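You operate a simulated robot arm through the tools that you are given. There is no shell and no other tool. Be economical: measure what you need, move in short steps, check, and stop when the job is done.

The job below is to be done with a simulated robot arm. You get a single attempt, and the scene is never put back.

TASK
Shut the bench three front left door. Put one of the green filters from the bench three top on the grey framed plate there. Put the round lens labelled "30 cm" from the far bench top on top of the red tin and the round lens labelled "20 cm" on the red coiled lead. Put the framed lens labelled "15 cm" from the far bench top on top of the gauge case and the framed lens marked "10 cm" on the black pulley. Stack the tin marked "GUM" from the far bench top on top of the tin labelled "nuts". The order is free. Set down upright: green filter, round lens.

The check looks at the end state, three seconds after you hand in, the way a careful person would. Anything else that was tipped, shoved, dropped, spilled or broken makes it a failure.

THE ROBOT
A 6-joint arm with a fingered hand on a trunk, on a base that drives. Base frame: it is fixed to the floor where the robot stands at the start and does not move with it; the origin is under the middle of the robot, x ahead of it, y to its left, z up; the surface under the hand at the start is at about z = 0.8. Readings come in m, rad, newtons and seconds.
With the tool pointing down near the work surface it reaches from about 0.34 to 0.76 m from the robot's upright axis, wherever it stands. Its first joint turns from -2.897 to 2.897 rad. Places, roughly: bench three front left door [0.6, 0.2, 0.4]; black pulley (7x7x3 cm) [-2.2, 0.7, 0.8]; framed lens [-2.25, 0.5, 0.75]; gauge case [-2, 0.75, 0.75]; green filter (3x5x6 cm) [1, 0.4, 0.8]; green tin, grey tin, purple tin [-1.25, 1, 0.75]; grey framed plate (5x5x2 cm) [0.5, 0.4, 0.8]; red coiled lead (8x8x2 cm) [-2.1, 0.4, 0.8]; red tin [-1.75, 0.75, 0.75]; round lens [-2, 0.5, 0.75]. Payload 4 kg.
The tool frame sits at the grasp point between the pads (the TCP): z along the fingers, y along the line on which they close. The tips reach 0.026 m beyond it. Largest opening 0.148 m; the body of the gripper starts 0.073 m behind the TCP. The gripper is a hand of 3 fingers: y runs from the thumb to the fingers, the wrist lies at [0, 0, -0.239] in the tool frame, and closing takes about 1.5 s.
Orientation is told as [roll, pitch, yaw] about the base's x, y, z axes, in that order, counted from this pose: with the fingers straight down and closing along the base's y, the tool's x points along the base's -x, its y along +y and its z along -z.

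THE INTERFACE
- The arm moves only by the tool nudge_tool. Its argument "deltas" is text: rows parted by semicolons, each of 6 numbers parted by spaces: the shift along the tool's x, y, z in m, then the turn, a rotation vector about the tool's x, y, z in rad. In form: x y z wx wy wz; .... A call has 1 to 20 rows; each row shifts and turns the commanded pose from where the row before left it, along the tool's axes as they then stand. "hand" is the opening, from 0 (shut) to 1 (fully open), set as the call begins (left out, the last holds). A row lasts 0.2 s, in which the tool goes at most 0.05 m and 0.15 rad; a call with a longer step from one row to the next is refused whole, and so is a gripper value outside its range. A pose out of reach is approached as far as the arm can. The call stops where the force on the tool passes 40 N (or 10 N more than at its start, if that is more) or the arm is blocked; 0.2 s more then pass. Each finger travels about 0.153 m/s and halts on what it meets, pressing with about 27 N; the grip force reading is that of the motor and also rises with nothing between the fingers. The clock runs only during rows and for 0.2 s after the last one: add rows that do not move to give the fingers time. The reply holds the time, the measured pose of the TCP, the force on the tool along the base axes, the opening and the grip force, in the units named above and with some noise, with the torque about the TCP (base axes, N m) and any sound that the robot's microphone picked up.
- Cameras (640 x 400 px; columns grow to the right, rows downward): "scene" is now at [0.0163, 0.1726, 1.4628]; the picture's right is [0.12, -0.99, 0.00], its down [-0.76, -0.09, -0.64] and it looks along [0.64, 0.08, -0.77] (base axes); focal length 250 px, centre (320, 200). "wrist" rides on the gripper at [0.068, -0.039, -0.09] in the tool frame; the picture's right is [0.50, 0.87, 0.00], its down [-0.66, 0.38, -0.65] and it looks along [-0.57, 0.33, 0.76] (tool axes); focal length 222 px, centre (320, 200). There is no depth. A picture from a camera that has moved, and an enlarged one, comes with that camera's place and axes in the base frame and with its lens.
- snapshot(camera): a new picture of that camera. No time passes.
- move_column(by): slides the trunk up (or, below 0, down) by that many m; the arm and the scene camera ride with it, the base frame stays. It gives what a move gives, with no picture.
- base_move(legs): drives the robot by 1 to 6 legs, each [ahead, left, turn to the left] in m, m and rad, along the robot's own axes; the way and the turn of a leg run together, so that a leg with both is an arc; at most 1.5 m and 3.142 rad a leg. The arm and the cameras ride along, it lands a little off, and it stops where it bumps. It gives what a move gives.
- move_fingers(finger1, finger2, thumb_bend): sets how far each is bent, from 0 (flat) to 1 (curled in); at 0.3 the hand is open as for a grip, at 0.7 the pads meet at the TCP. One left out holds its place. A second passes; each finger stops where it meets its share of the squeeze, and holds until it gets a number again. A gripper value or a shape takes the hand back. It gives what a move gives, with no picture; readings hold the bend of each and the force on the fingers (four entries, about 0 where the hand has none), thumb and palm.
- set_grasp(shape): the hand has 3 fingers and takes this shape, open, in about a second: jaw (thumb against the fingers, like two jaws); tri (thumb and two fingers); tip (a fingertip pinch); poke (one finger out to press); point (the index stretched); flat (the hand flat); cup (the hand cupped); fist (a fist). The gripper value then closes the fingers along that shape, each until it touches; the sizes above hold for jaw. It gives what a move gives, with no picture.
- pan_tilt(pan, tilt): turns the head with the scene camera to pan (to the left, within 2.705 rad either way) and tilt (down, from -0.506 to 1.204), counted from straight ahead of the robot. It gives what a move gives.
- enlarge(camera, box): a new picture of the part [left, top, right, bottom] of that camera's present view, enlarged. No time passes.
- sign_off(): hands the job in; it is judged then, once.

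Go step by step. Nothing tells you exact positions but the pictures and the camera data: compare them with the known pose of the tool, close in by small moves and look again before you grip or let go. The budget is 196 turns and 174 pictures, counting those below and the enlarged ones. Unless the task says otherwise, let go and move clear before handing in, and close with one line.

The tools are called after "Call:" as a command line: name --argument value ..., lists and objects as JSON in quotes. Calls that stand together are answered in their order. nudge_tool: Moves the arm, as the interface text tells. Its arguments: {"type":"object","properties":{"deltas":{"type":"string"},"hand":{"type":"number"}},"required":["deltas"]} The other tools are called the same way: move_column (by) slides the trunk up or down; set_grasp (shape) gives the hand a shape; move_fingers (finger1, finger2, thumb_bend) moves the fingers one by one; base_move (legs) drives the base; pan_tilt (pan, tilt) turns the head that bears the scene camera; snapshot (camera) takes a picture; enlarge (camera, box) takes an enlarged picture of a part of a camera's view; sign_off () hands the job in.

At the start:

```text
time_s: 0.0
ee_pos: [0.41, 0.3803, 1.126]
tool_rot: [0.0, 0.0, -0.001]
force: [0.3, 0.5, 0.0]
wrist_torque: [-0.01, 0.0, 0.03]
gripper_width: 0.148
gripper_force: 0.0
shape: jaw
bend: [0.3, 0.3, 0.3]
finger forces: [0.0, 0.0, 0.0, 0.1, 0.1, 0.0]
trunk travel left (down, up): [-0.425, 0.165]
robot x, y, heading: [0.0019, 0.002, 0.004]
head pan, tilt: [0.119, 0.874]
```

scene: 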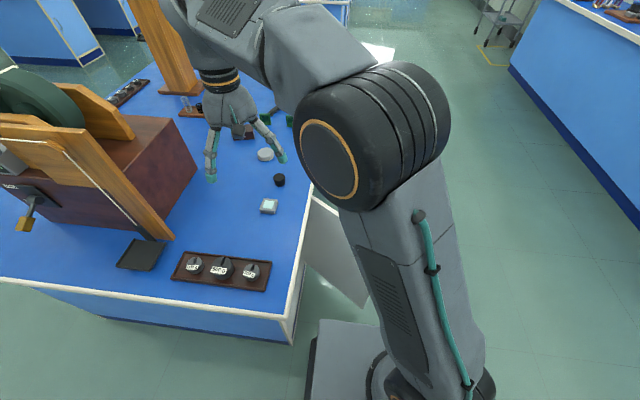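
wrist: 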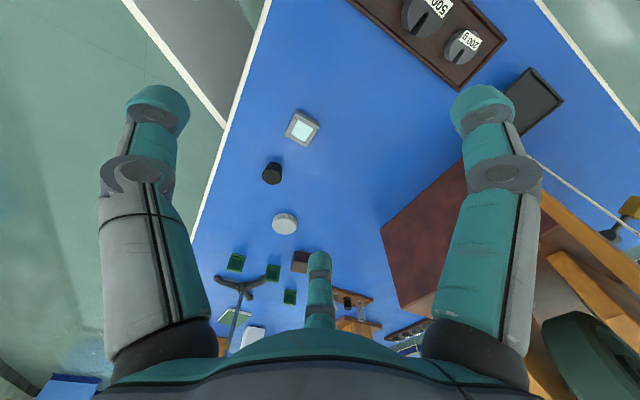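

I see bench three ahead-left with the grey framed plate, weights, and green filters further along; a door seems to stand open at the bench's right side. I'll look closer first.

Call:
enlarge --camera "wrist" --box '[180, 90, 420, 360]'

Call:
enlarge --camera "scene" --box '[160, 60, 420, 340]'

```text
1.48 times, centred on (300, 225) of wrist
camera zoom: at [0.3408, 0.3409, 1.2162], right [-0.5, 0.87, 0.0], down [0.66, 0.38, 0.65], along [0.57, 0.33, -0.76], focal length 329 px, centre (350, 163)
```

zoom: 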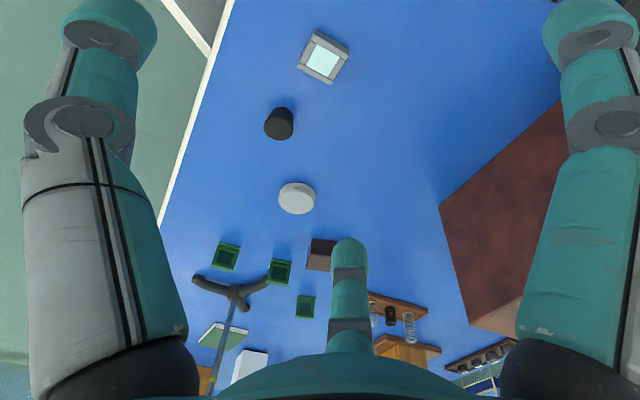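

```text
1.43 times, centred on (290, 200) of scene
camera zoom: at [0.0163, 0.1726, 1.4628], right [0.12, -0.99, 0.0], down [-0.76, -0.09, -0.64], along [0.64, 0.08, -0.77], focal length 357 px, centre (363, 200)
```

zoom: 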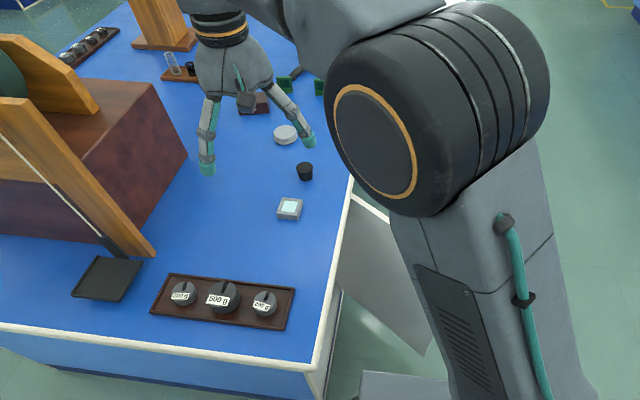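

Call:
pan_tilt --pan -0.2 --tilt 1.0

Call:
snapshot --camera "scene"

```text
time_s: 0.8
ee_pos: [0.4097, 0.3812, 1.1255]
tool_rot: [0.002, 0.001, -0.001]
force: [-0.9, 0.3, -0.1]
wrist_torque: [0.0, 0.0, -0.01]
gripper_width: 0.1479
gripper_force: 0.1
shape: jaw
bend: [0.3, 0.3, 0.3]
finger forces: [0.0, 0.0, 0.0, 0.1, 0.0, 0.0]
trunk travel left (down, up): [-0.425, 0.165]
robot x, y, heading: [-0.0019, 0.0004, 0.003]
head pan, tilt: [-0.201, 1.0]
```

```text
169 pictures are left
camera scene: at [0.0082, 0.1497, 1.4536], right [-0.2, -0.98, 0.0], down [-0.82, 0.17, -0.54], along [0.53, -0.11, -0.84], focal length 250 px, centre (320, 200)
```

scene: 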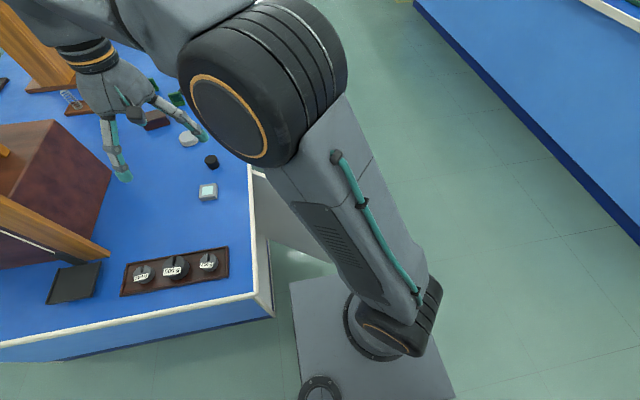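

Call:
pan_tilt --pan 2.6 --tilt 0.5

Call:
snapshot --camera "scene"

Call:
pan_tilt --pan -2.6 --tilt 0.5

Call:
snapshot --camera "scene"

```text
time_s: 3.3
ee_pos: [0.4102, 0.3804, 1.1247]
tool_rot: [0.003, 0.0, -0.003]
force: [-0.3, -0.8, 0.0]
wrist_torque: [0.0, 0.01, 0.01]
gripper_width: 0.1479
gripper_force: 0.0
shape: jaw
bend: [0.3, 0.3, 0.3]
finger forces: [0.0, 0.0, 0.0, 0.0, 0.1, 0.0]
trunk travel left (down, up): [-0.425, 0.165]
robot x, y, heading: [-0.006, -0.0011, -0.001]
head pan, tilt: [2.601, 0.499]
```

```text
168 pictures are left
camera scene: at [-0.1381, 0.2104, 1.4947], right [0.52, 0.86, 0.0], down [0.41, -0.25, -0.88], along [-0.75, 0.45, -0.48], focal length 250 px, centre (320, 200)
```

scene: 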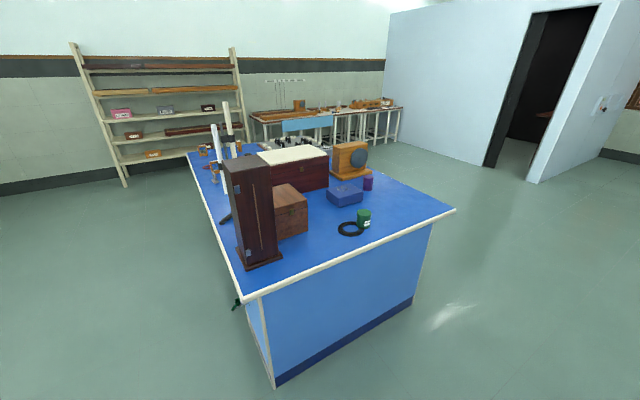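

```text
time_s: 7.3
ee_pos: [0.4097, 0.3804, 1.1254]
tool_rot: [0.002, -0.001, -0.002]
force: [-0.6, 0.6, -0.4]
wrist_torque: [0.0, 0.02, -0.02]
gripper_width: 0.1479
gripper_force: 0.0
shape: jaw
bend: [0.3, 0.3, 0.3]
finger forces: [0.0, 0.1, 0.0, 0.0, 0.0, 0.1]
trunk travel left (down, up): [-0.425, 0.165]
robot x, y, heading: [-0.0018, -0.0011, -0.004]
head pan, tilt: [-2.601, 0.499]
```

```text
167 pictures are left
camera scene: at [-0.1381, 0.1166, 1.4947], right [-0.52, 0.86, 0.0], down [0.41, 0.25, -0.88], along [-0.75, -0.45, -0.48], focal length 250 px, centre (320, 200)
```

scene: 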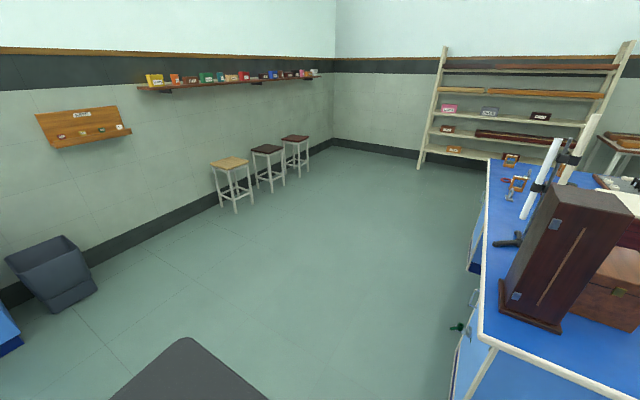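

Call:
base_move --legs '[[-0.1, -0.35, 0], [-0.4, 0, 0]]'

Call:
pan_tilt --pan 0.3 --tilt 0.6

Call:
snapshot --camera "scene"

```text
time_s: 11.7
ee_pos: [-0.0905, 0.0458, 1.1261]
tool_rot: [0.004, 0.0, -0.002]
force: [0.1, -0.2, -0.5]
wrist_torque: [0.0, 0.0, 0.0]
gripper_width: 0.1479
gripper_force: 0.1
shape: jaw
bend: [0.3, 0.3, 0.3]
finger forces: [0.0, 0.0, 0.1, 0.1, 0.0, 0.0]
trunk travel left (down, up): [-0.425, 0.165]
robot x, y, heading: [-0.4986, -0.3352, 0.001]
head pan, tilt: [-2.601, 0.499]
```

```text
time_s: 14.2
ee_pos: [-0.09, 0.0458, 1.1262]
tool_rot: [0.003, 0.0, -0.002]
force: [0.0, -0.2, 0.1]
wrist_torque: [-0.03, 0.03, -0.03]
gripper_width: 0.1477
gripper_force: 0.0
shape: jaw
bend: [0.3, 0.3, 0.3]
finger forces: [0.1, 0.0, 0.1, 0.1, 0.1, 0.0]
trunk travel left (down, up): [-0.425, 0.165]
robot x, y, heading: [-0.4978, -0.3385, 0.006]
head pan, tilt: [0.3, 0.6]
```

```text
166 pictures are left
camera scene: at [-0.4756, -0.1461, 1.4856], right [0.29, -0.96, 0.0], down [-0.54, -0.17, -0.83], along [0.79, 0.24, -0.56], focal length 250 px, centre (320, 200)
```

scene: 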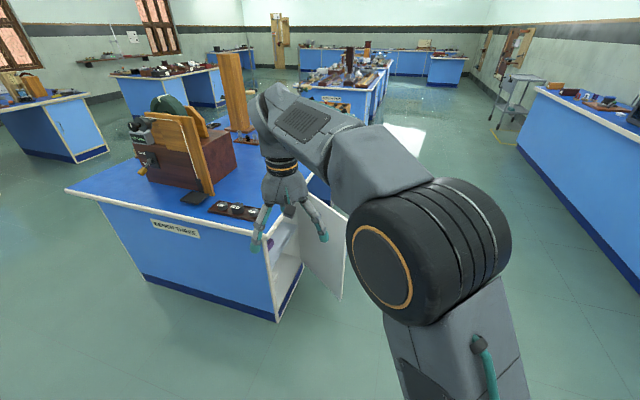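

Call:
enlarge --camera "scene" --box '[230, 170, 370, 330]'

```text
2.50 times, centred on (300, 250) of scene
camera zoom: at [-0.4756, -0.1461, 1.4856], right [0.29, -0.96, 0.0], down [-0.54, -0.17, -0.83], along [0.79, 0.24, -0.56], focal length 625 px, centre (370, 75)
```

zoom: 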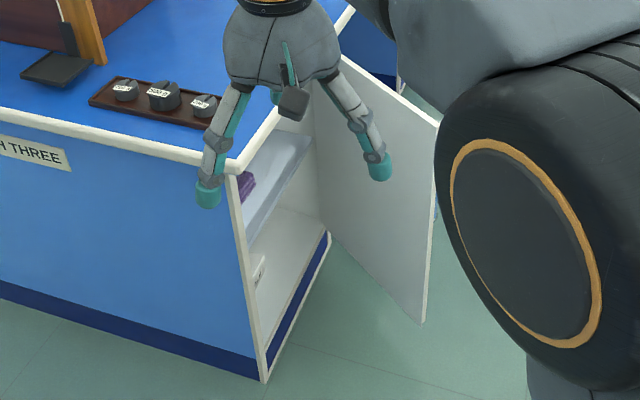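

Call:
base_move --legs '[[0, -0.5, 0], [1.3, 0, 0], [0, 0, 1.57]]'

Call:
pan_tilt --pan 0.3 --tilt 0.6

Call:
snapshot --camera "scene"

Call:
snapshot --camera "wrist"

```text
time_s: 27.2
ee_pos: [0.419, -0.4319, 1.1263]
tool_rot: [0.001, 0.0, 1.574]
force: [0.3, 0.4, -0.4]
wrist_torque: [-0.01, -0.01, 0.01]
gripper_width: 0.1478
gripper_force: 0.0
shape: jaw
bend: [0.3, 0.3, 0.3]
finger forces: [0.1, 0.0, 0.1, 0.0, 0.0, 0.0]
trunk travel left (down, up): [-0.425, 0.165]
robot x, y, heading: [0.7997, -0.8396, 1.573]
head pan, tilt: [0.3, 0.6]
```

```text
time_s: 27.8
ee_pos: [0.4185, -0.4335, 1.1258]
tool_rot: [0.001, -0.001, 1.574]
force: [0.3, 0.5, 0.2]
wrist_torque: [-0.02, 0.0, -0.01]
gripper_width: 0.1479
gripper_force: 0.1
shape: jaw
bend: [0.3, 0.3, 0.3]
finger forces: [0.1, 0.0, 0.0, 0.0, 0.0, 0.0]
trunk travel left (down, up): [-0.425, 0.165]
robot x, y, heading: [0.8016, -0.8414, 1.574]
head pan, tilt: [0.3, 0.6]
```

```text
164 pictures are left
camera scene: at [0.6141, -0.8153, 1.4856], right [0.95, 0.3, 0.0], down [0.17, -0.54, -0.83], along [-0.25, 0.79, -0.56], focal length 250 px, centre (320, 200)
```

scene: 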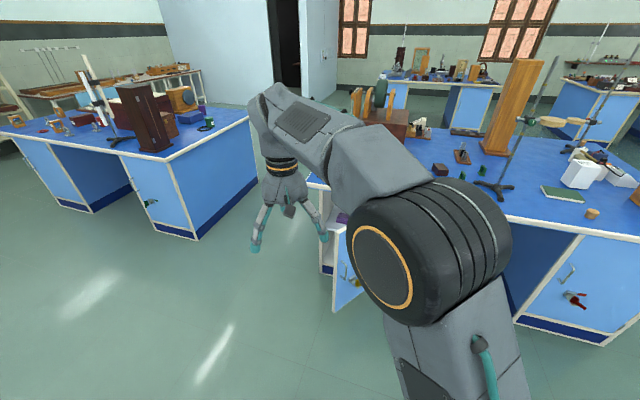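

```text
163 pictures are left
camera wrist: at [0.4567, -0.5016, 1.2163], right [-0.86, -0.5, 0.0], down [-0.38, 0.65, 0.65], along [-0.33, 0.56, -0.76], focal length 222 px, centre (320, 200)
```

wrist: 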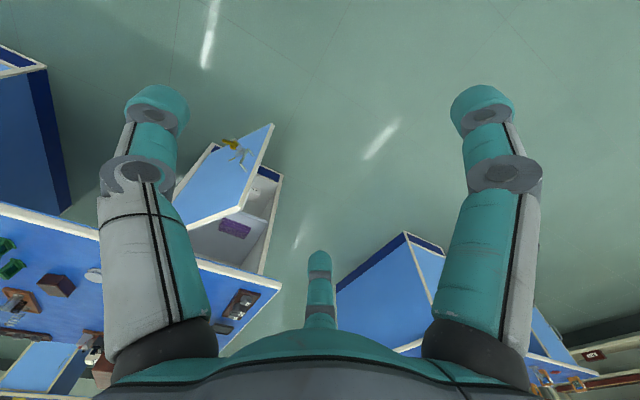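

Call:
enlarge --camera "wrist" --box '[170, 110, 310, 280]'

Call:
enlarge --camera "scene" --box '[290, 200, 400, 330]'

```text
2.35 times, centred on (240, 195) of wrist
camera zoom: at [0.4567, -0.5016, 1.2163], right [-0.86, -0.5, 0.0], down [-0.38, 0.65, 0.65], along [-0.33, 0.56, -0.76], focal length 523 px, centre (508, 212)
```

zoom: 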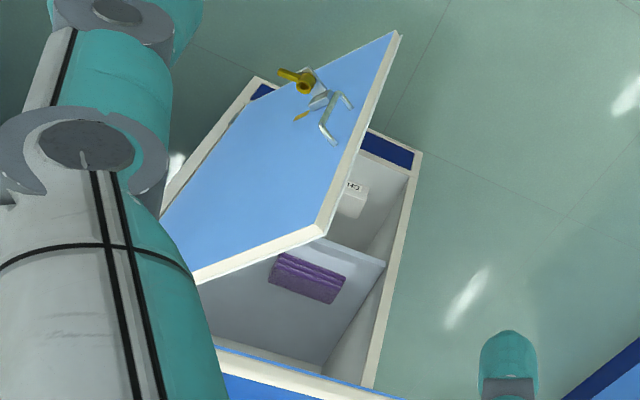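

```text
3.08 times, centred on (345, 265) of scene
camera zoom: at [0.6141, -0.8153, 1.4856], right [0.95, 0.3, 0.0], down [0.17, -0.54, -0.83], along [-0.25, 0.79, -0.56], focal length 770 px, centre (243, 0)
```

zoom: 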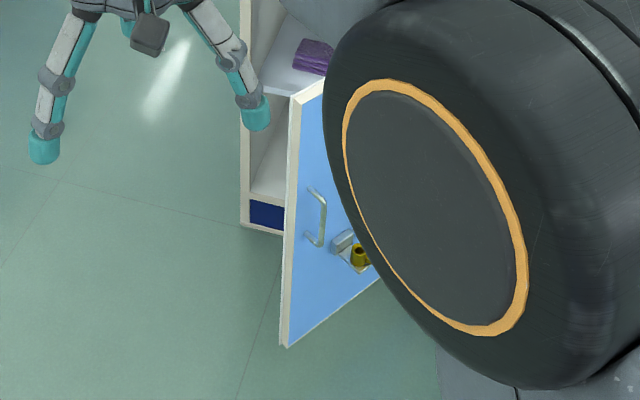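

Call:
base_move --legs '[[0.39, 0.35, 0]]'

Call:
nudge_tool --deltas "0 -0.05 0 0 0 0;0 -0.05 0 0 0 0;0 -0.05 0 0 0 0;0 -0.05 0 0 0 0;0 -0.05 0 0 0 0;0 -0.05 0 0 0 0;0 -0.05 0 0 0 0;0 -0.05 0 0 0 0;0 -0.05 0 0 0 0;0 -0.05 0 0 0 0;0 -0.05 0 0 0 0" --hand 0

Call:
nudge_tool --deltas "0 0 0 0 -0.13 0;0 0 0 0 -0.13 0;0 0 0 0 -0.13 0;0 0 0 0 -0.13 0;0 0 0 0 -0.13 0;0 0 0 0 -0.135 0;0 0 0 0 0 0"

Call:
snapshot --camera "wrist"

Call:
snapshot --camera "scene"

```text
time_s: 30.8
ee_pos: [0.071, -0.0491, 1.1253]
tool_rot: [0.002, 0.001, 1.578]
force: [0.1, -0.5, -0.3]
wrist_torque: [-0.03, -0.03, 0.0]
gripper_width: 0.1479
gripper_force: 0.0
shape: jaw
bend: [0.3, 0.3, 0.3]
finger forces: [0.0, 0.0, 0.0, 0.0, 0.1, 0.1]
trunk travel left (down, up): [-0.425, 0.165]
robot x, y, heading: [0.4583, -0.4559, 1.578]
head pan, tilt: [0.3, 0.6]
```

```text
time_s: 33.2
ee_pos: [0.619, -0.0438, 1.1267]
tool_rot: [0.003, 0.0, 1.578]
force: [0.2, -0.1, 0.6]
wrist_torque: [0.0, -0.01, 0.03]
gripper_width: 0.0
gripper_force: 27.1
shape: jaw
bend: [0.7, 0.7, 0.7]
finger forces: [0.0, 0.0, 0.0, 0.0, 0.0, 0.0]
trunk travel left (down, up): [-0.425, 0.165]
robot x, y, heading: [0.4546, -0.4556, 1.577]
head pan, tilt: [0.3, 0.6]
```

```text
time_s: 34.8
ee_pos: [0.6179, -0.0421, 1.1283]
tool_rot: [-0.003, -0.781, 1.573]
force: [0.4, 0.4, 1.0]
wrist_torque: [0.0, 0.01, 0.01]
gripper_width: 0.0001
gripper_force: 27.3
shape: jaw
bend: [0.7, 0.7, 0.7]
finger forces: [0.0, 0.0, 0.0, 0.1, 0.0, 0.0]
out of reach, approached as far as the arm can: row 6
trunk travel left (down, up): [-0.425, 0.165]
robot x, y, heading: [0.4492, -0.4563, 1.579]
head pan, tilt: [0.3, 0.6]
```

```text
160 pictures are left
camera wrist: at [0.6546, -0.1548, 1.1451], right [-0.87, -0.36, -0.35], down [-0.38, 0.0, 0.93], along [-0.33, 0.93, -0.14], focal length 222 px, centre (320, 200)
```

wrist: 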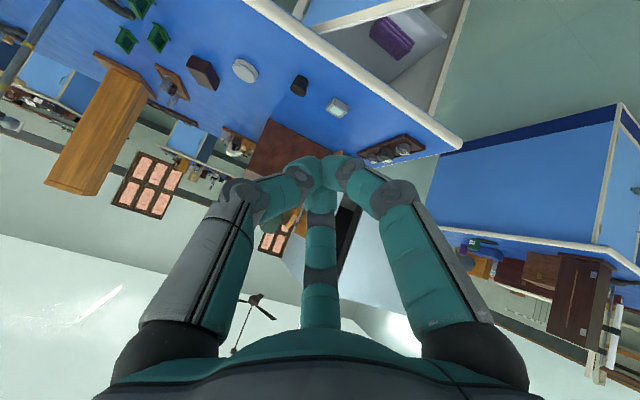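

```text
159 pictures are left
camera scene: at [0.2665, -0.4306, 1.4856], right [0.95, 0.3, 0.0], down [0.17, -0.54, -0.83], along [-0.25, 0.79, -0.56], focal length 250 px, centre (320, 200)
```

scene: 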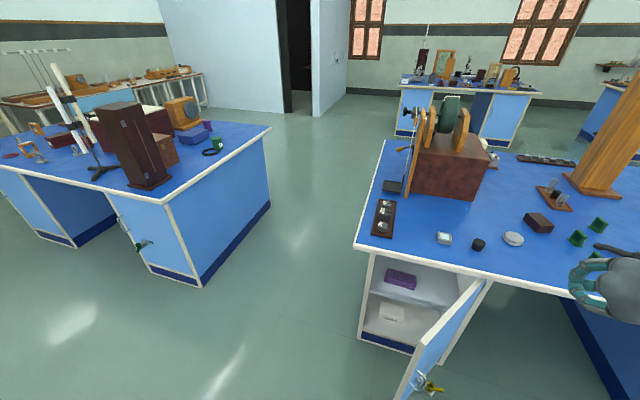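

Call:
move_column --by -0.424

Call:
nudge_tool --deltas "0.025 0 0.025 0 0 0;0.02 0 0.02 0 0 0;0 0 0 0 0 0"

Call:
snapshot --camera "wrist"

Call:
pan_tilt --pan -0.1 --tilt 0.8

Call:
snapshot --camera "scene"

```text
refused: -0.424 is not a number from -0.4 to 0.4
```

```text
time_s: 35.6
ee_pos: [0.5924, -0.0272, 1.0881]
tool_rot: [-0.001, -0.778, 1.574]
force: [-0.2, -0.3, -0.1]
wrist_torque: [0.01, 0.04, 0.0]
gripper_width: 0.0
gripper_force: 26.9
shape: jaw
bend: [0.7, 0.7, 0.7]
finger forces: [0.1, 0.0, 0.0, 0.1, 0.1, 0.0]
out of reach, approached as far as the arm can: row 1, 2
trunk travel left (down, up): [-0.425, 0.165]
robot x, y, heading: [0.4564, -0.4566, 1.576]
head pan, tilt: [0.3, 0.6]
```

```text
158 pictures are left
camera wrist: at [0.63, -0.14, 1.1054], right [-0.87, -0.36, -0.35], down [-0.38, 0.01, 0.93], along [-0.33, 0.93, -0.14], focal length 222 px, centre (320, 200)
```

wrist: 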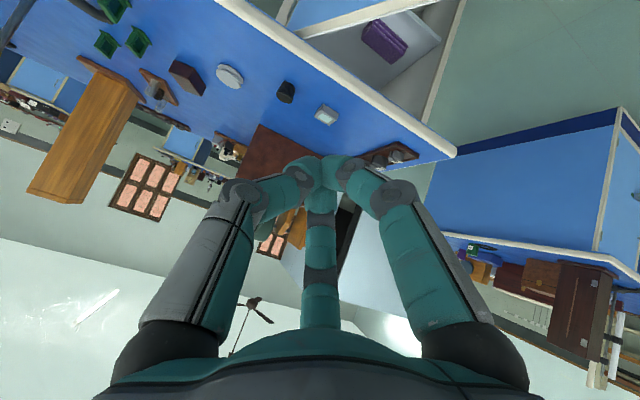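

```text
time_s: 36.5
ee_pos: [0.5931, -0.0268, 1.089]
tool_rot: [-0.001, -0.776, 1.573]
force: [0.3, -0.5, -0.1]
wrist_torque: [0.0, -0.03, 0.01]
gripper_width: 0.0001
gripper_force: 27.7
shape: jaw
bend: [0.7, 0.7, 0.7]
finger forces: [0.0, 0.1, 0.0, 0.1, 0.0, 0.0]
trunk travel left (down, up): [-0.425, 0.165]
robot x, y, heading: [0.4562, -0.4531, 1.572]
head pan, tilt: [-0.099, 0.799]
```

```text
157 pictures are left
camera scene: at [0.3007, -0.4344, 1.4688], right [1.0, -0.09, 0.0], down [-0.07, -0.71, -0.7], along [0.06, 0.69, -0.72], focal length 250 px, centre (320, 200)
```

scene: 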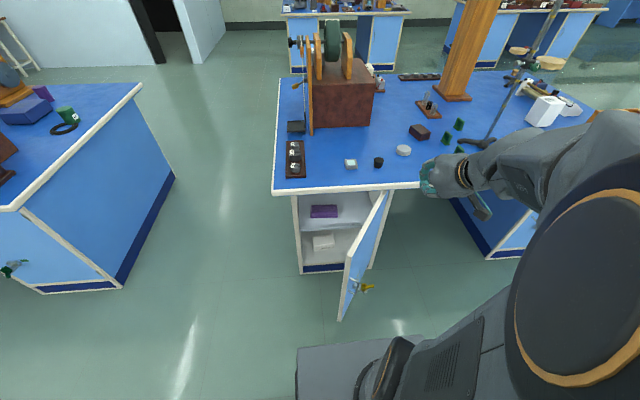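

Call:
base_move --legs '[[-0.15, 0, 0]]'

Call:
move_column --by -0.4

Call:
nudge_tool --deltas "-0.035 -0.02 0.035 0 0 0;-0.035 -0.02 0.035 0 0 0;0.014 0 0.014 0 0 0;0 0 0 0 0 0"

Call:
snapshot --camera "wrist"

Call:
snapshot --camera "scene"

```text
time_s: 37.9
ee_pos: [0.5932, -0.1766, 1.0896]
tool_rot: [-0.002, -0.777, 1.575]
force: [0.5, -0.1, -0.1]
wrist_torque: [-0.01, -0.01, 0.0]
gripper_width: 0.0
gripper_force: 27.0
shape: jaw
bend: [0.7, 0.7, 0.7]
finger forces: [0.1, 0.1, 0.1, 0.0, 0.1, 0.0]
trunk travel left (down, up): [-0.425, 0.165]
robot x, y, heading: [0.4557, -0.6083, 1.581]
head pan, tilt: [-0.099, 0.799]
```

```text
time_s: 41.7
ee_pos: [0.5931, -0.1771, 0.6892]
tool_rot: [0.0, -0.776, 1.574]
force: [-0.4, -0.4, -0.6]
wrist_torque: [0.0, -0.01, -0.02]
gripper_width: 0.0
gripper_force: 27.2
shape: jaw
bend: [0.7, 0.7, 0.7]
finger forces: [0.0, 0.1, 0.0, 0.1, 0.0, 0.0]
trunk travel left (down, up): [-0.025, 0.565]
robot x, y, heading: [0.4558, -0.6045, 1.578]
head pan, tilt: [-0.099, 0.799]
```

```text
refused: row 1 steps farther than a row can; nothing moved
```

```text
156 pictures are left
camera wrist: at [0.6307, -0.29, 0.7057], right [-0.86, -0.36, -0.35], down [-0.38, 0.01, 0.93], along [-0.33, 0.93, -0.14], focal length 222 px, centre (320, 200)
```

wrist: 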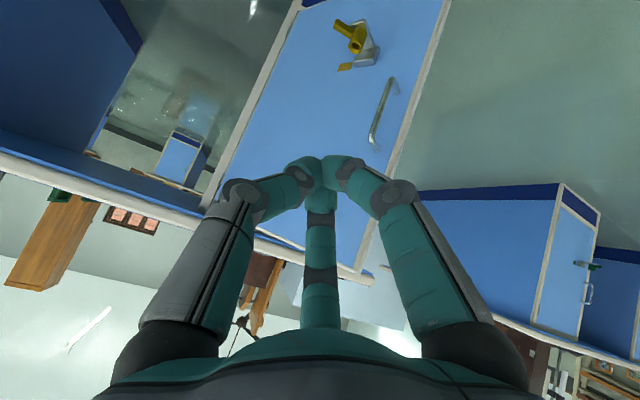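

```text
155 pictures are left
camera scene: at [0.302, -0.5851, 1.0688], right [1.0, -0.09, 0.0], down [-0.06, -0.71, -0.7], along [0.06, 0.69, -0.72], focal length 250 px, centre (320, 200)
```

scene: 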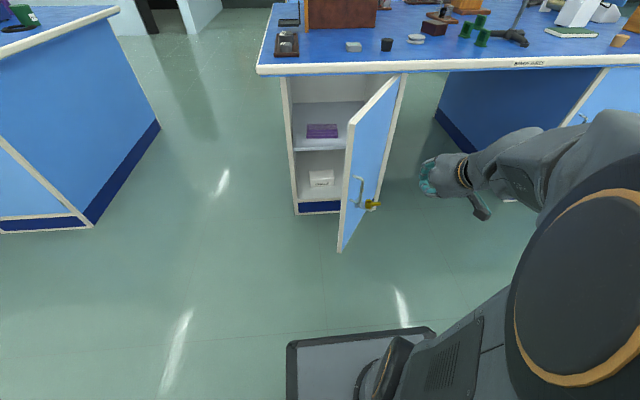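

Call:
nudge_tool --deltas "-0.021 0.015 0.021 0 0 0;-0.021 0.015 0.021 0 0 0;-0.021 0.015 0.021 0 0 0;-0.021 0.015 0.021 0 0 0;-0.021 0.015 0.021 0 0 0;0 0 0 0 0 0"

Call:
snapshot --camera "scene"

```text
time_s: 43.1
ee_pos: [0.5159, -0.0297, 0.6896]
tool_rot: [-0.002, -0.779, 1.576]
force: [0.4, -0.5, -0.4]
wrist_torque: [0.0, 0.01, 0.03]
gripper_width: 0.0
gripper_force: 27.2
shape: jaw
bend: [0.7, 0.7, 0.7]
finger forces: [0.0, 0.1, 0.0, 0.0, 0.0, 0.1]
trunk travel left (down, up): [-0.025, 0.565]
robot x, y, heading: [0.4553, -0.6053, 1.576]
head pan, tilt: [-0.099, 0.799]
```

```text
154 pictures are left
camera scene: at [0.302, -0.5851, 1.0687], right [1.0, -0.09, 0.0], down [-0.06, -0.71, -0.7], along [0.06, 0.69, -0.72], focal length 250 px, centre (320, 200)
```

scene: 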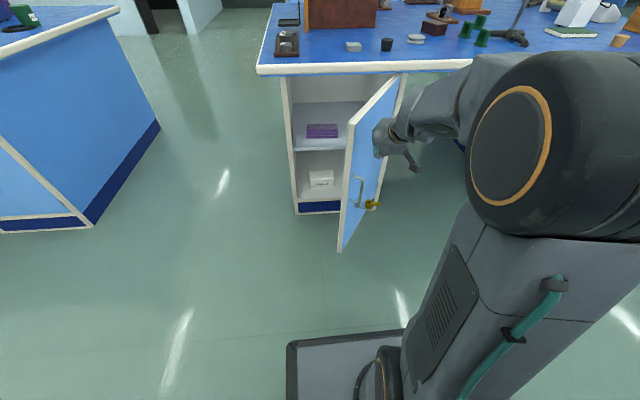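

Call:
nudge_tool --deltas "-0.007 0.018 0.007 0 0 0;-0.007 0.018 0.007 0 0 0;-0.007 0.018 0.007 0 0 0;-0.007 0.018 0.007 0 0 0;-0.01 0.016 0.01 0 0 0;-0.01 0.016 0.01 0 0 0;-0.01 0.016 0.01 0 0 0;-0.01 0.016 0.01 0 0 0;0 0 0 0 0 0"

Call:
snapshot --camera "scene"

```text
time_s: 45.1
ee_pos: [0.3822, 0.0657, 0.6854]
tool_rot: [-0.001, -0.776, 1.574]
force: [-0.6, -0.4, 0.0]
wrist_torque: [-0.04, 0.0, 0.0]
gripper_width: 0.0
gripper_force: 26.9
shape: jaw
bend: [0.7, 0.7, 0.7]
finger forces: [0.0, 0.1, 0.0, 0.0, 0.0, 0.0]
trunk travel left (down, up): [-0.025, 0.565]
robot x, y, heading: [0.4564, -0.6079, 1.579]
head pan, tilt: [-0.099, 0.799]
```

```text
153 pictures are left
camera scene: at [0.302, -0.585, 1.0687], right [1.0, -0.09, 0.0], down [-0.06, -0.71, -0.7], along [0.06, 0.69, -0.72], focal length 250 px, centre (320, 200)
```

scene: 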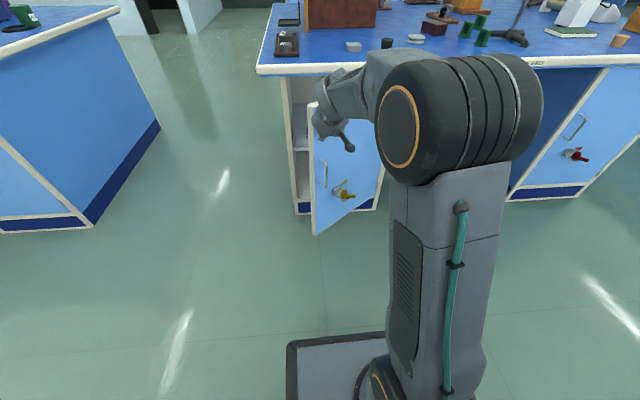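

Call:
nudge_tool --deltas "-0.012 0.007 0.012 0 0 0;-0.012 0.007 0.012 0 0 0;-0.012 0.006 0.012 0 0 0;-0.012 0.005 0.012 0 0 0;-0.012 0.004 0.012 0 0 0;-0.012 0.003 0.012 0 0 0;0 0 0 0 0 0"

Call:
snapshot --camera "scene"

```text
time_s: 46.7
ee_pos: [0.3501, 0.1681, 0.6864]
tool_rot: [-0.001, -0.776, 1.572]
force: [0.4, 0.0, -0.2]
wrist_torque: [-0.02, 0.0, -0.02]
gripper_width: 0.0
gripper_force: 27.5
shape: jaw
bend: [0.7, 0.7, 0.7]
finger forces: [0.0, 0.0, 0.0, 0.0, 0.0, 0.1]
trunk travel left (down, up): [-0.025, 0.565]
robot x, y, heading: [0.4523, -0.6083, 1.58]
head pan, tilt: [-0.099, 0.799]
```

```text
152 pictures are left
camera scene: at [0.302, -0.585, 1.0687], right [1.0, -0.09, 0.0], down [-0.06, -0.71, -0.7], along [0.06, 0.69, -0.72], focal length 250 px, centre (320, 200)
```

scene: 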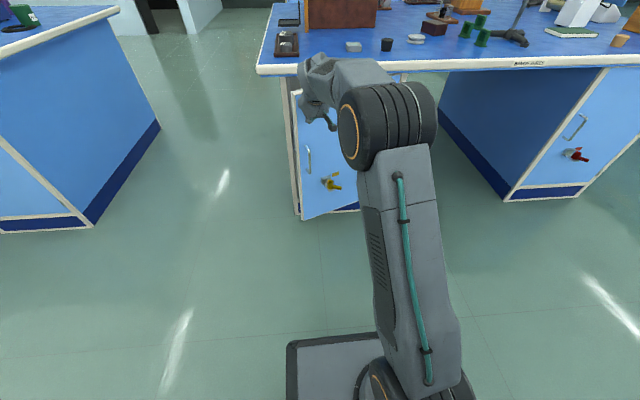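

Call:
nudge_tool --deltas "0.011 0 -0.007 0 0 0;0.017 0 0.017 0 0 0;0.014 0 0.014 0 0 0;-0.012 0.003 0.012 0 0 0;-0.012 0.002 0.012 0 0 0;-0.01 0 0.01 0 0 0;-0.01 0 0.01 0 0 0;0 0 0 0 0 0"

Call:
snapshot --camera "scene"

Call:
snapshot --camera "wrist"

```text
time_s: 48.5
ee_pos: [0.3434, 0.2165, 0.6384]
tool_rot: [-0.002, -0.778, 1.574]
force: [0.1, 0.0, -0.1]
wrist_torque: [0.0, -0.02, 0.01]
gripper_width: 0.0
gripper_force: 27.1
shape: jaw
bend: [0.7, 0.7, 0.7]
finger forces: [0.1, 0.0, 0.0, 0.1, 0.0, 0.1]
trunk travel left (down, up): [-0.025, 0.565]
robot x, y, heading: [0.4552, -0.6051, 1.579]
head pan, tilt: [-0.099, 0.799]
```

```text
151 pictures are left
camera scene: at [0.302, -0.585, 1.0687], right [1.0, -0.09, 0.0], down [-0.06, -0.71, -0.7], along [0.06, 0.69, -0.72], focal length 250 px, centre (320, 200)
```

scene: 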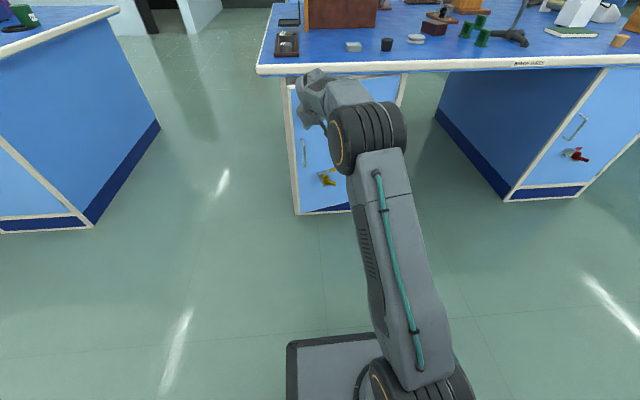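

```text
150 pictures are left
camera wrist: at [0.3816, 0.1044, 0.6552], right [-0.86, -0.36, -0.35], down [-0.38, 0.01, 0.93], along [-0.33, 0.93, -0.14], focal length 222 px, centre (320, 200)
```

wrist: 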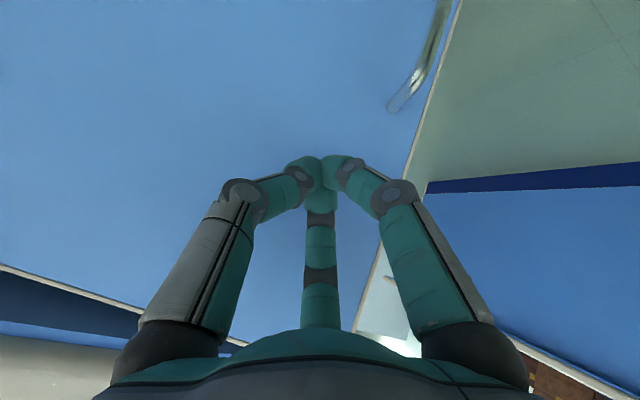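

Call:
nudge_tool --deltas "-0.007 0 0.007 0 0 0;-0.007 0 0.007 0 0 0;-0.007 0 0.007 0 0 0;-0.007 0 0.007 0 0 0;-0.007 0 0.007 0 0 0;-0.007 0 0.007 0 0 0;-0.007 0 0.007 0 0 0;-0.007 0 0.007 0 0 0;0 0 0 0 0 0"

Call:
snapshot --camera "scene"

```text
time_s: 50.5
ee_pos: [0.343, 0.2877, 0.6373]
tool_rot: [-0.001, -0.778, 1.577]
force: [0.2, 0.7, 0.4]
wrist_torque: [-0.01, 0.01, -0.01]
gripper_width: 0.0001
gripper_force: 27.0
shape: jaw
bend: [0.7, 0.7, 0.7]
finger forces: [0.1, 0.0, 0.0, 0.0, 0.0, 0.0]
out of reach, approached as far as the arm can: row 8
trunk travel left (down, up): [-0.025, 0.565]
robot x, y, heading: [0.4567, -0.6085, 1.58]
head pan, tilt: [-0.099, 0.799]
```

```text
149 pictures are left
camera scene: at [0.302, -0.585, 1.0687], right [1.0, -0.09, 0.0], down [-0.06, -0.71, -0.7], along [0.06, 0.69, -0.72], focal length 250 px, centre (320, 200)
```

scene: 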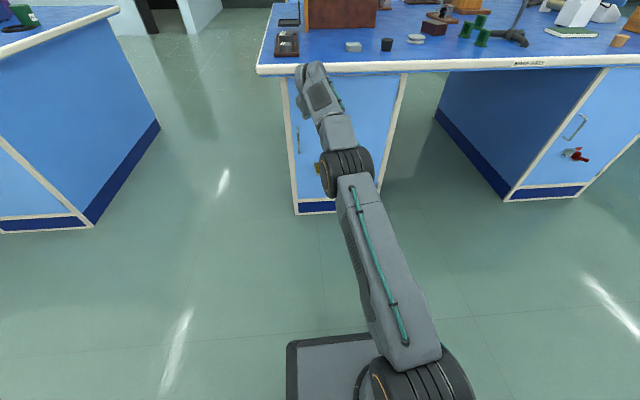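

Call:
base_move --legs '[[0.02, 0, 0]]'

Call:
snapshot --camera "wrist"

Call:
enlarge --camera "scene" --box '[260, 50, 440, 230]'

```text
time_s: 51.3
ee_pos: [0.3428, 0.3067, 0.6377]
tool_rot: [0.001, -0.776, 1.574]
force: [0.1, 0.0, 0.3]
wrist_torque: [0.01, 0.01, -0.01]
gripper_width: 0.0
gripper_force: 26.7
shape: jaw
bend: [0.7, 0.7, 0.7]
finger forces: [0.1, 0.1, 0.0, 0.1, 0.0, 0.0]
trunk travel left (down, up): [-0.025, 0.565]
robot x, y, heading: [0.4577, -0.585, 1.58]
head pan, tilt: [-0.099, 0.799]
```

```text
148 pictures are left
camera wrist: at [0.3805, 0.194, 0.6546], right [-0.86, -0.36, -0.35], down [-0.38, 0.01, 0.93], along [-0.33, 0.93, -0.14], focal length 222 px, centre (320, 200)
```

wrist: 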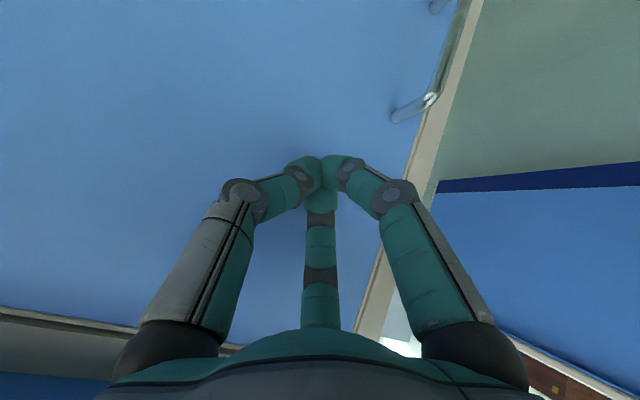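

```text
2.22 times, centred on (350, 140) of scene
camera zoom: at [0.3018, -0.565, 1.0687], right [1.0, -0.09, 0.0], down [-0.06, -0.71, -0.7], along [0.06, 0.69, -0.72], focal length 556 px, centre (253, 333)
```

zoom: 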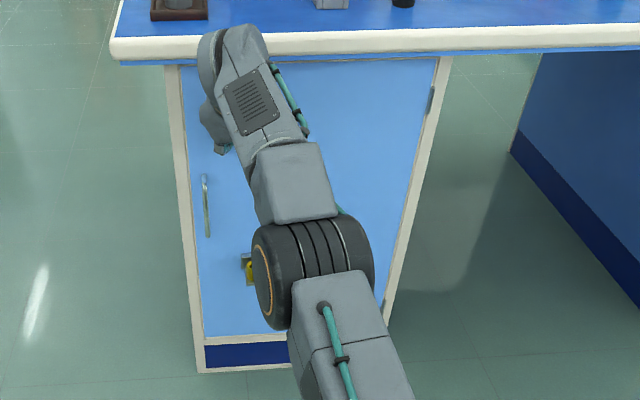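

Call:
base_move --legs '[[0.015, 0, 0]]'

Call:
snapshot --camera "wrist"

```text
time_s: 52.2
ee_pos: [0.3433, 0.3175, 0.6379]
tool_rot: [0.005, -0.77, 1.567]
force: [2.1, -15.7, 3.9]
wrist_torque: [-0.07, -0.01, -0.01]
gripper_width: 0.0
gripper_force: 27.2
shape: jaw
bend: [0.7, 0.7, 0.7]
finger forces: [0.0, 0.0, 0.0, 0.0, 0.0, 0.0]
trunk travel left (down, up): [-0.025, 0.565]
robot x, y, heading: [0.4563, -0.5696, 1.581]
head pan, tilt: [-0.099, 0.799]
stopped in leg 1: the force on the tool passed its limit at 58 N (the readings are from after the stop); the commanded pose is now the measured one
```

```text
146 pictures are left
camera wrist: at [0.3802, 0.2048, 0.656], right [-0.87, -0.36, -0.34], down [-0.37, 0.02, 0.93], along [-0.33, 0.93, -0.15], focal length 222 px, centre (320, 200)
```

wrist: 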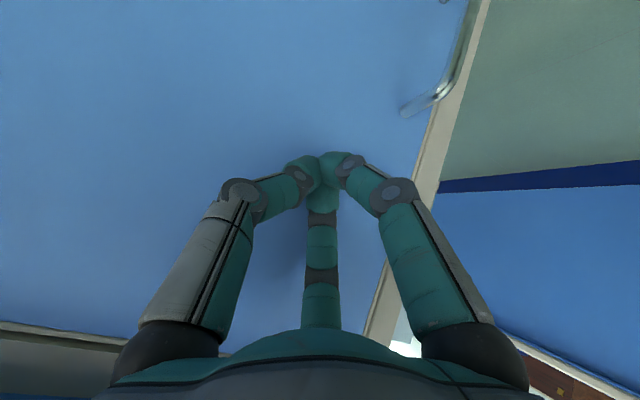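

Contact force says the door has reached its stop. I'll back off and look at the door.

Call:
base_move --legs '[[-0.3, 0, 0]]'

Call:
enlarge --camera "scene" --box '[260, 30, 440, 210]'

Call:
snapshot --camera "wrist"

```text
time_s: 54.2
ee_pos: [0.3405, 0.0204, 0.6371]
tool_rot: [0.005, -0.77, 1.574]
force: [-0.3, 0.0, 0.4]
wrist_torque: [-0.01, 0.0, 0.01]
gripper_width: 0.0
gripper_force: 26.8
shape: jaw
bend: [0.7, 0.7, 0.7]
finger forces: [0.0, 0.1, 0.1, 0.0, 0.0, 0.1]
trunk travel left (down, up): [-0.025, 0.565]
robot x, y, heading: [0.4601, -0.8698, 1.584]
head pan, tilt: [-0.099, 0.799]
```

```text
2.22 times, centred on (350, 120) of scene
camera zoom: at [0.3054, -0.8493, 1.0687], right [1.0, -0.08, 0.0], down [-0.06, -0.71, -0.7], along [0.06, 0.69, -0.72], focal length 556 px, centre (253, 378)
```

zoom: 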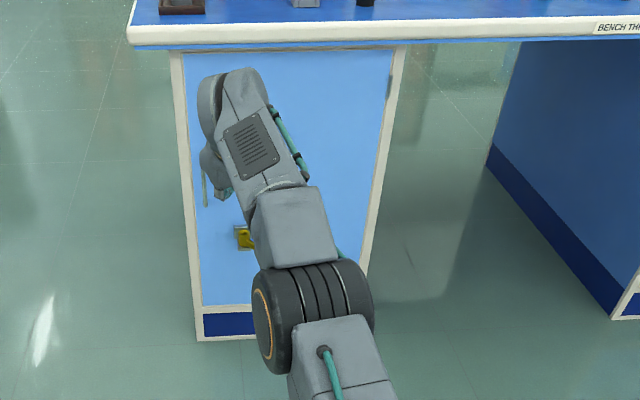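

```text
144 pictures are left
camera wrist: at [0.3786, -0.0914, 0.6547], right [-0.86, -0.36, -0.34], down [-0.38, 0.01, 0.93], along [-0.33, 0.93, -0.15], focal length 222 px, centre (320, 200)
```

wrist: 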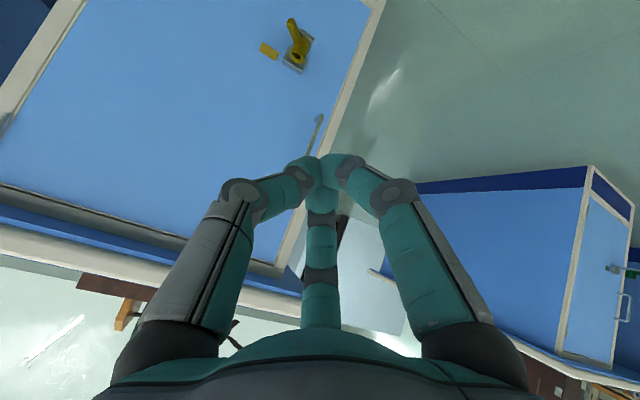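

Call:
move_column --by 0.4

Call:
nudge_tool --deltas "0.03 0 -0.03 0 0.128 0;0.03 0 -0.03 0 0.128 0;0.03 0 -0.03 0 0.128 0;0.03 0 -0.03 0 0.128 0;0.04 0 0 0 0.128 0;0.05 0 0 0 0.13 0;0.05 0 0 0 0 0;0.05 0 0 0 0 0;0 0 0 0 0 0" --hand 1

Call:
base_move --legs '[[0, -0.39, 0], [0.5, 0, 0]]'

Call:
pan_tilt --pan 0 --tilt 0.7

Call:
snapshot --camera "scene"

Call:
snapshot --camera "wrist"

```text
time_s: 58.0
ee_pos: [0.341, 0.0211, 1.0365]
tool_rot: [0.005, -0.771, 1.575]
force: [0.1, 0.0, 0.3]
wrist_torque: [0.0, 0.02, -0.01]
gripper_width: 0.0
gripper_force: 26.7
shape: jaw
bend: [0.7, 0.7, 0.7]
finger forces: [0.0, 0.1, 0.0, 0.0, 0.0, 0.0]
trunk travel left (down, up): [-0.425, 0.165]
robot x, y, heading: [0.4591, -0.8706, 1.586]
head pan, tilt: [-0.099, 0.799]
```

```text
time_s: 60.0
ee_pos: [0.3424, -0.3331, 1.056]
tool_rot: [0.002, -0.001, 1.578]
force: [0.2, 0.2, 0.3]
wrist_torque: [0.01, 0.0, -0.03]
gripper_width: 0.1481
gripper_force: 0.0
shape: jaw
bend: [0.3, 0.3, 0.3]
finger forces: [0.0, 0.0, 0.1, 0.0, 0.0, 0.1]
trunk travel left (down, up): [-0.425, 0.165]
robot x, y, heading: [0.4568, -0.8651, 1.584]
head pan, tilt: [-0.099, 0.799]
```

```text
time_s: 65.0
ee_pos: [0.7241, 0.1684, 1.0555]
tool_rot: [0.002, 0.0, 1.568]
force: [0.0, -0.4, -0.3]
wrist_torque: [0.02, 0.01, 0.01]
gripper_width: 0.1477
gripper_force: 0.1
shape: jaw
bend: [0.3, 0.3, 0.3]
finger forces: [0.0, 0.1, 0.0, 0.0, 0.0, 0.0]
trunk travel left (down, up): [-0.425, 0.165]
robot x, y, heading: [0.8336, -0.3702, 1.579]
head pan, tilt: [-0.099, 0.799]
```

```text
time_s: 65.6
ee_pos: [0.7243, 0.1695, 1.0549]
tool_rot: [0.004, 0.0, 1.567]
force: [-0.8, 0.8, -0.1]
wrist_torque: [-0.01, 0.02, 0.04]
gripper_width: 0.1479
gripper_force: 0.0
shape: jaw
bend: [0.3, 0.3, 0.3]
finger forces: [0.0, 0.1, 0.0, 0.0, 0.0, 0.0]
trunk travel left (down, up): [-0.425, 0.165]
robot x, y, heading: [0.8337, -0.3733, 1.578]
head pan, tilt: [0.0, 0.7]
```

```text
143 pictures are left
camera scene: at [0.6741, -0.3428, 1.4769], right [1.0, 0.01, 0.0], down [0.0, -0.64, -0.76], along [0.0, 0.76, -0.64], focal length 250 px, centre (320, 200)
```

scene: 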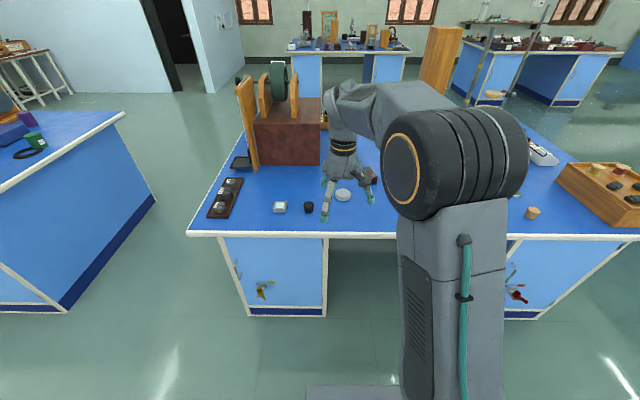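

```text
142 pictures are left
camera wrist: at [0.7609, 0.1002, 1.1459], right [-0.87, -0.5, 0.0], down [-0.37, 0.66, 0.65], along [-0.33, 0.57, -0.76], focal length 222 px, centre (320, 200)
```

wrist: 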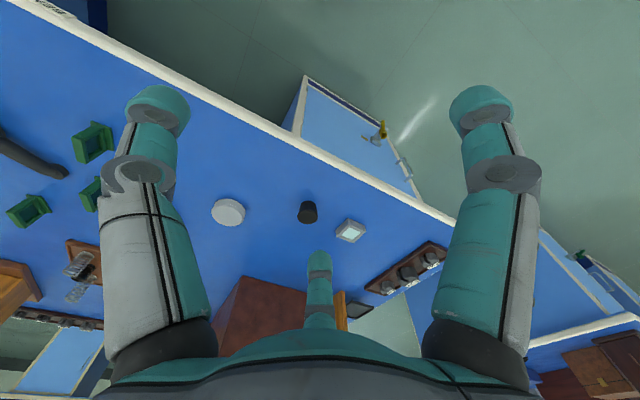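

Call:
base_move --legs '[[0.2, 0, 0]]'

Call:
nudge_tool --deltas "0.04 -0.025 0 0 0 0;0.03 -0.04 0 0 0 0;0.03 -0.04 0 0 0 0;0 -0.04 0 0 0 0;0 -0.04 0 0 0 0;0 0 0 0 0 0"

Call:
snapshot --camera "wrist"

Call:
snapshot --camera "scene"

```text
time_s: 67.2
ee_pos: [0.7205, 0.3698, 1.0558]
tool_rot: [0.003, 0.0, 1.567]
force: [0.2, -0.8, 0.8]
wrist_torque: [0.01, -0.03, 0.02]
gripper_width: 0.148
gripper_force: 0.0
shape: jaw
bend: [0.3, 0.3, 0.3]
finger forces: [0.1, 0.0, 0.0, 0.1, 0.0, 0.0]
trunk travel left (down, up): [-0.425, 0.165]
robot x, y, heading: [0.8366, -0.1674, 1.581]
head pan, tilt: [0.0, 0.7]
```

```text
time_s: 68.6
ee_pos: [0.9046, 0.2697, 1.0561]
tool_rot: [0.004, 0.0, 1.571]
force: [-0.1, 1.4, -0.4]
wrist_torque: [-0.02, 0.04, -0.02]
gripper_width: 0.1477
gripper_force: 0.1
shape: jaw
bend: [0.3, 0.3, 0.3]
finger forces: [0.0, 0.1, 0.0, 0.1, 0.1, 0.1]
trunk travel left (down, up): [-0.425, 0.165]
robot x, y, heading: [0.8332, -0.1662, 1.577]
head pan, tilt: [0.0, 0.7]
```

```text
141 pictures are left
camera wrist: at [0.9423, 0.2013, 1.1454], right [-0.87, -0.5, 0.0], down [-0.38, 0.66, 0.65], along [-0.33, 0.57, -0.76], focal length 222 px, centre (320, 200)
```

wrist: 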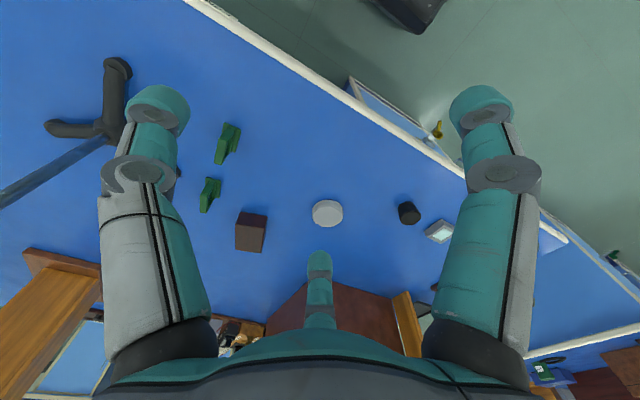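

```text
140 pictures are left
camera scene: at [0.6728, -0.1417, 1.477], right [1.0, 0.01, 0.0], down [0.01, -0.64, -0.76], along [-0.01, 0.76, -0.64], focal length 250 px, centre (320, 200)
```

scene: 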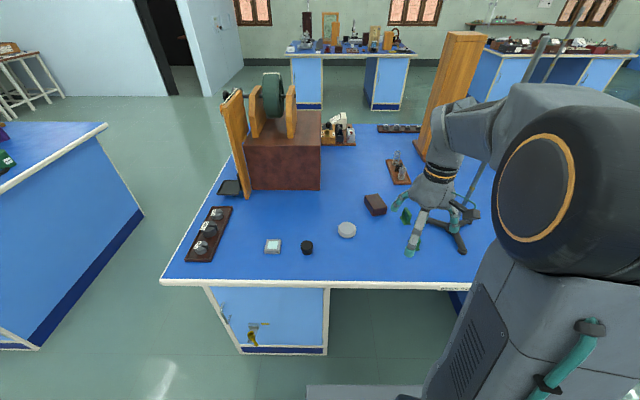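

Call:
enlarge --camera "wrist" --box '[150, 100, 310, 260]'

Call:
enlarge --camera "scene" --box '[250, 170, 490, 290]'

```text
2.50 times, centred on (230, 180) of wrist
camera zoom: at [0.9423, 0.2013, 1.1454], right [-0.87, -0.5, 0.0], down [-0.38, 0.66, 0.65], along [-0.33, 0.57, -0.76], focal length 555 px, centre (545, 250)
```

zoom: 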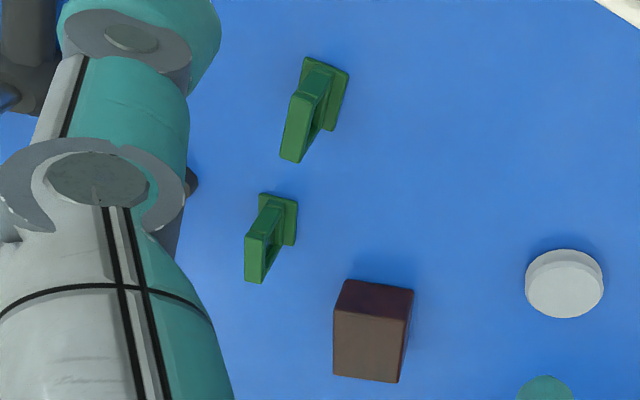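

```text
2.67 times, centred on (370, 230) of scene
camera zoom: at [0.6728, -0.1417, 1.477], right [1.0, 0.01, 0.0], down [0.01, -0.64, -0.76], along [-0.01, 0.76, -0.64], focal length 667 px, centre (187, 120)
```

zoom: 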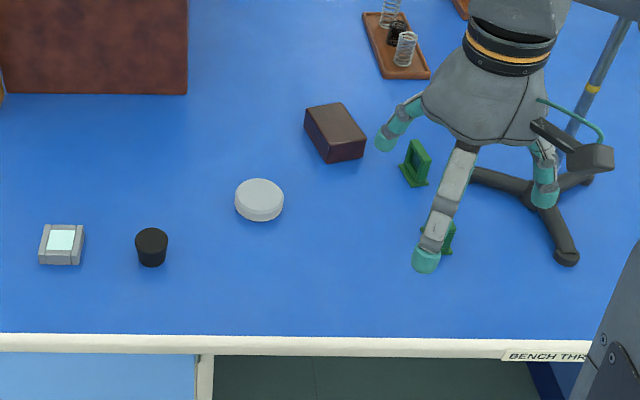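

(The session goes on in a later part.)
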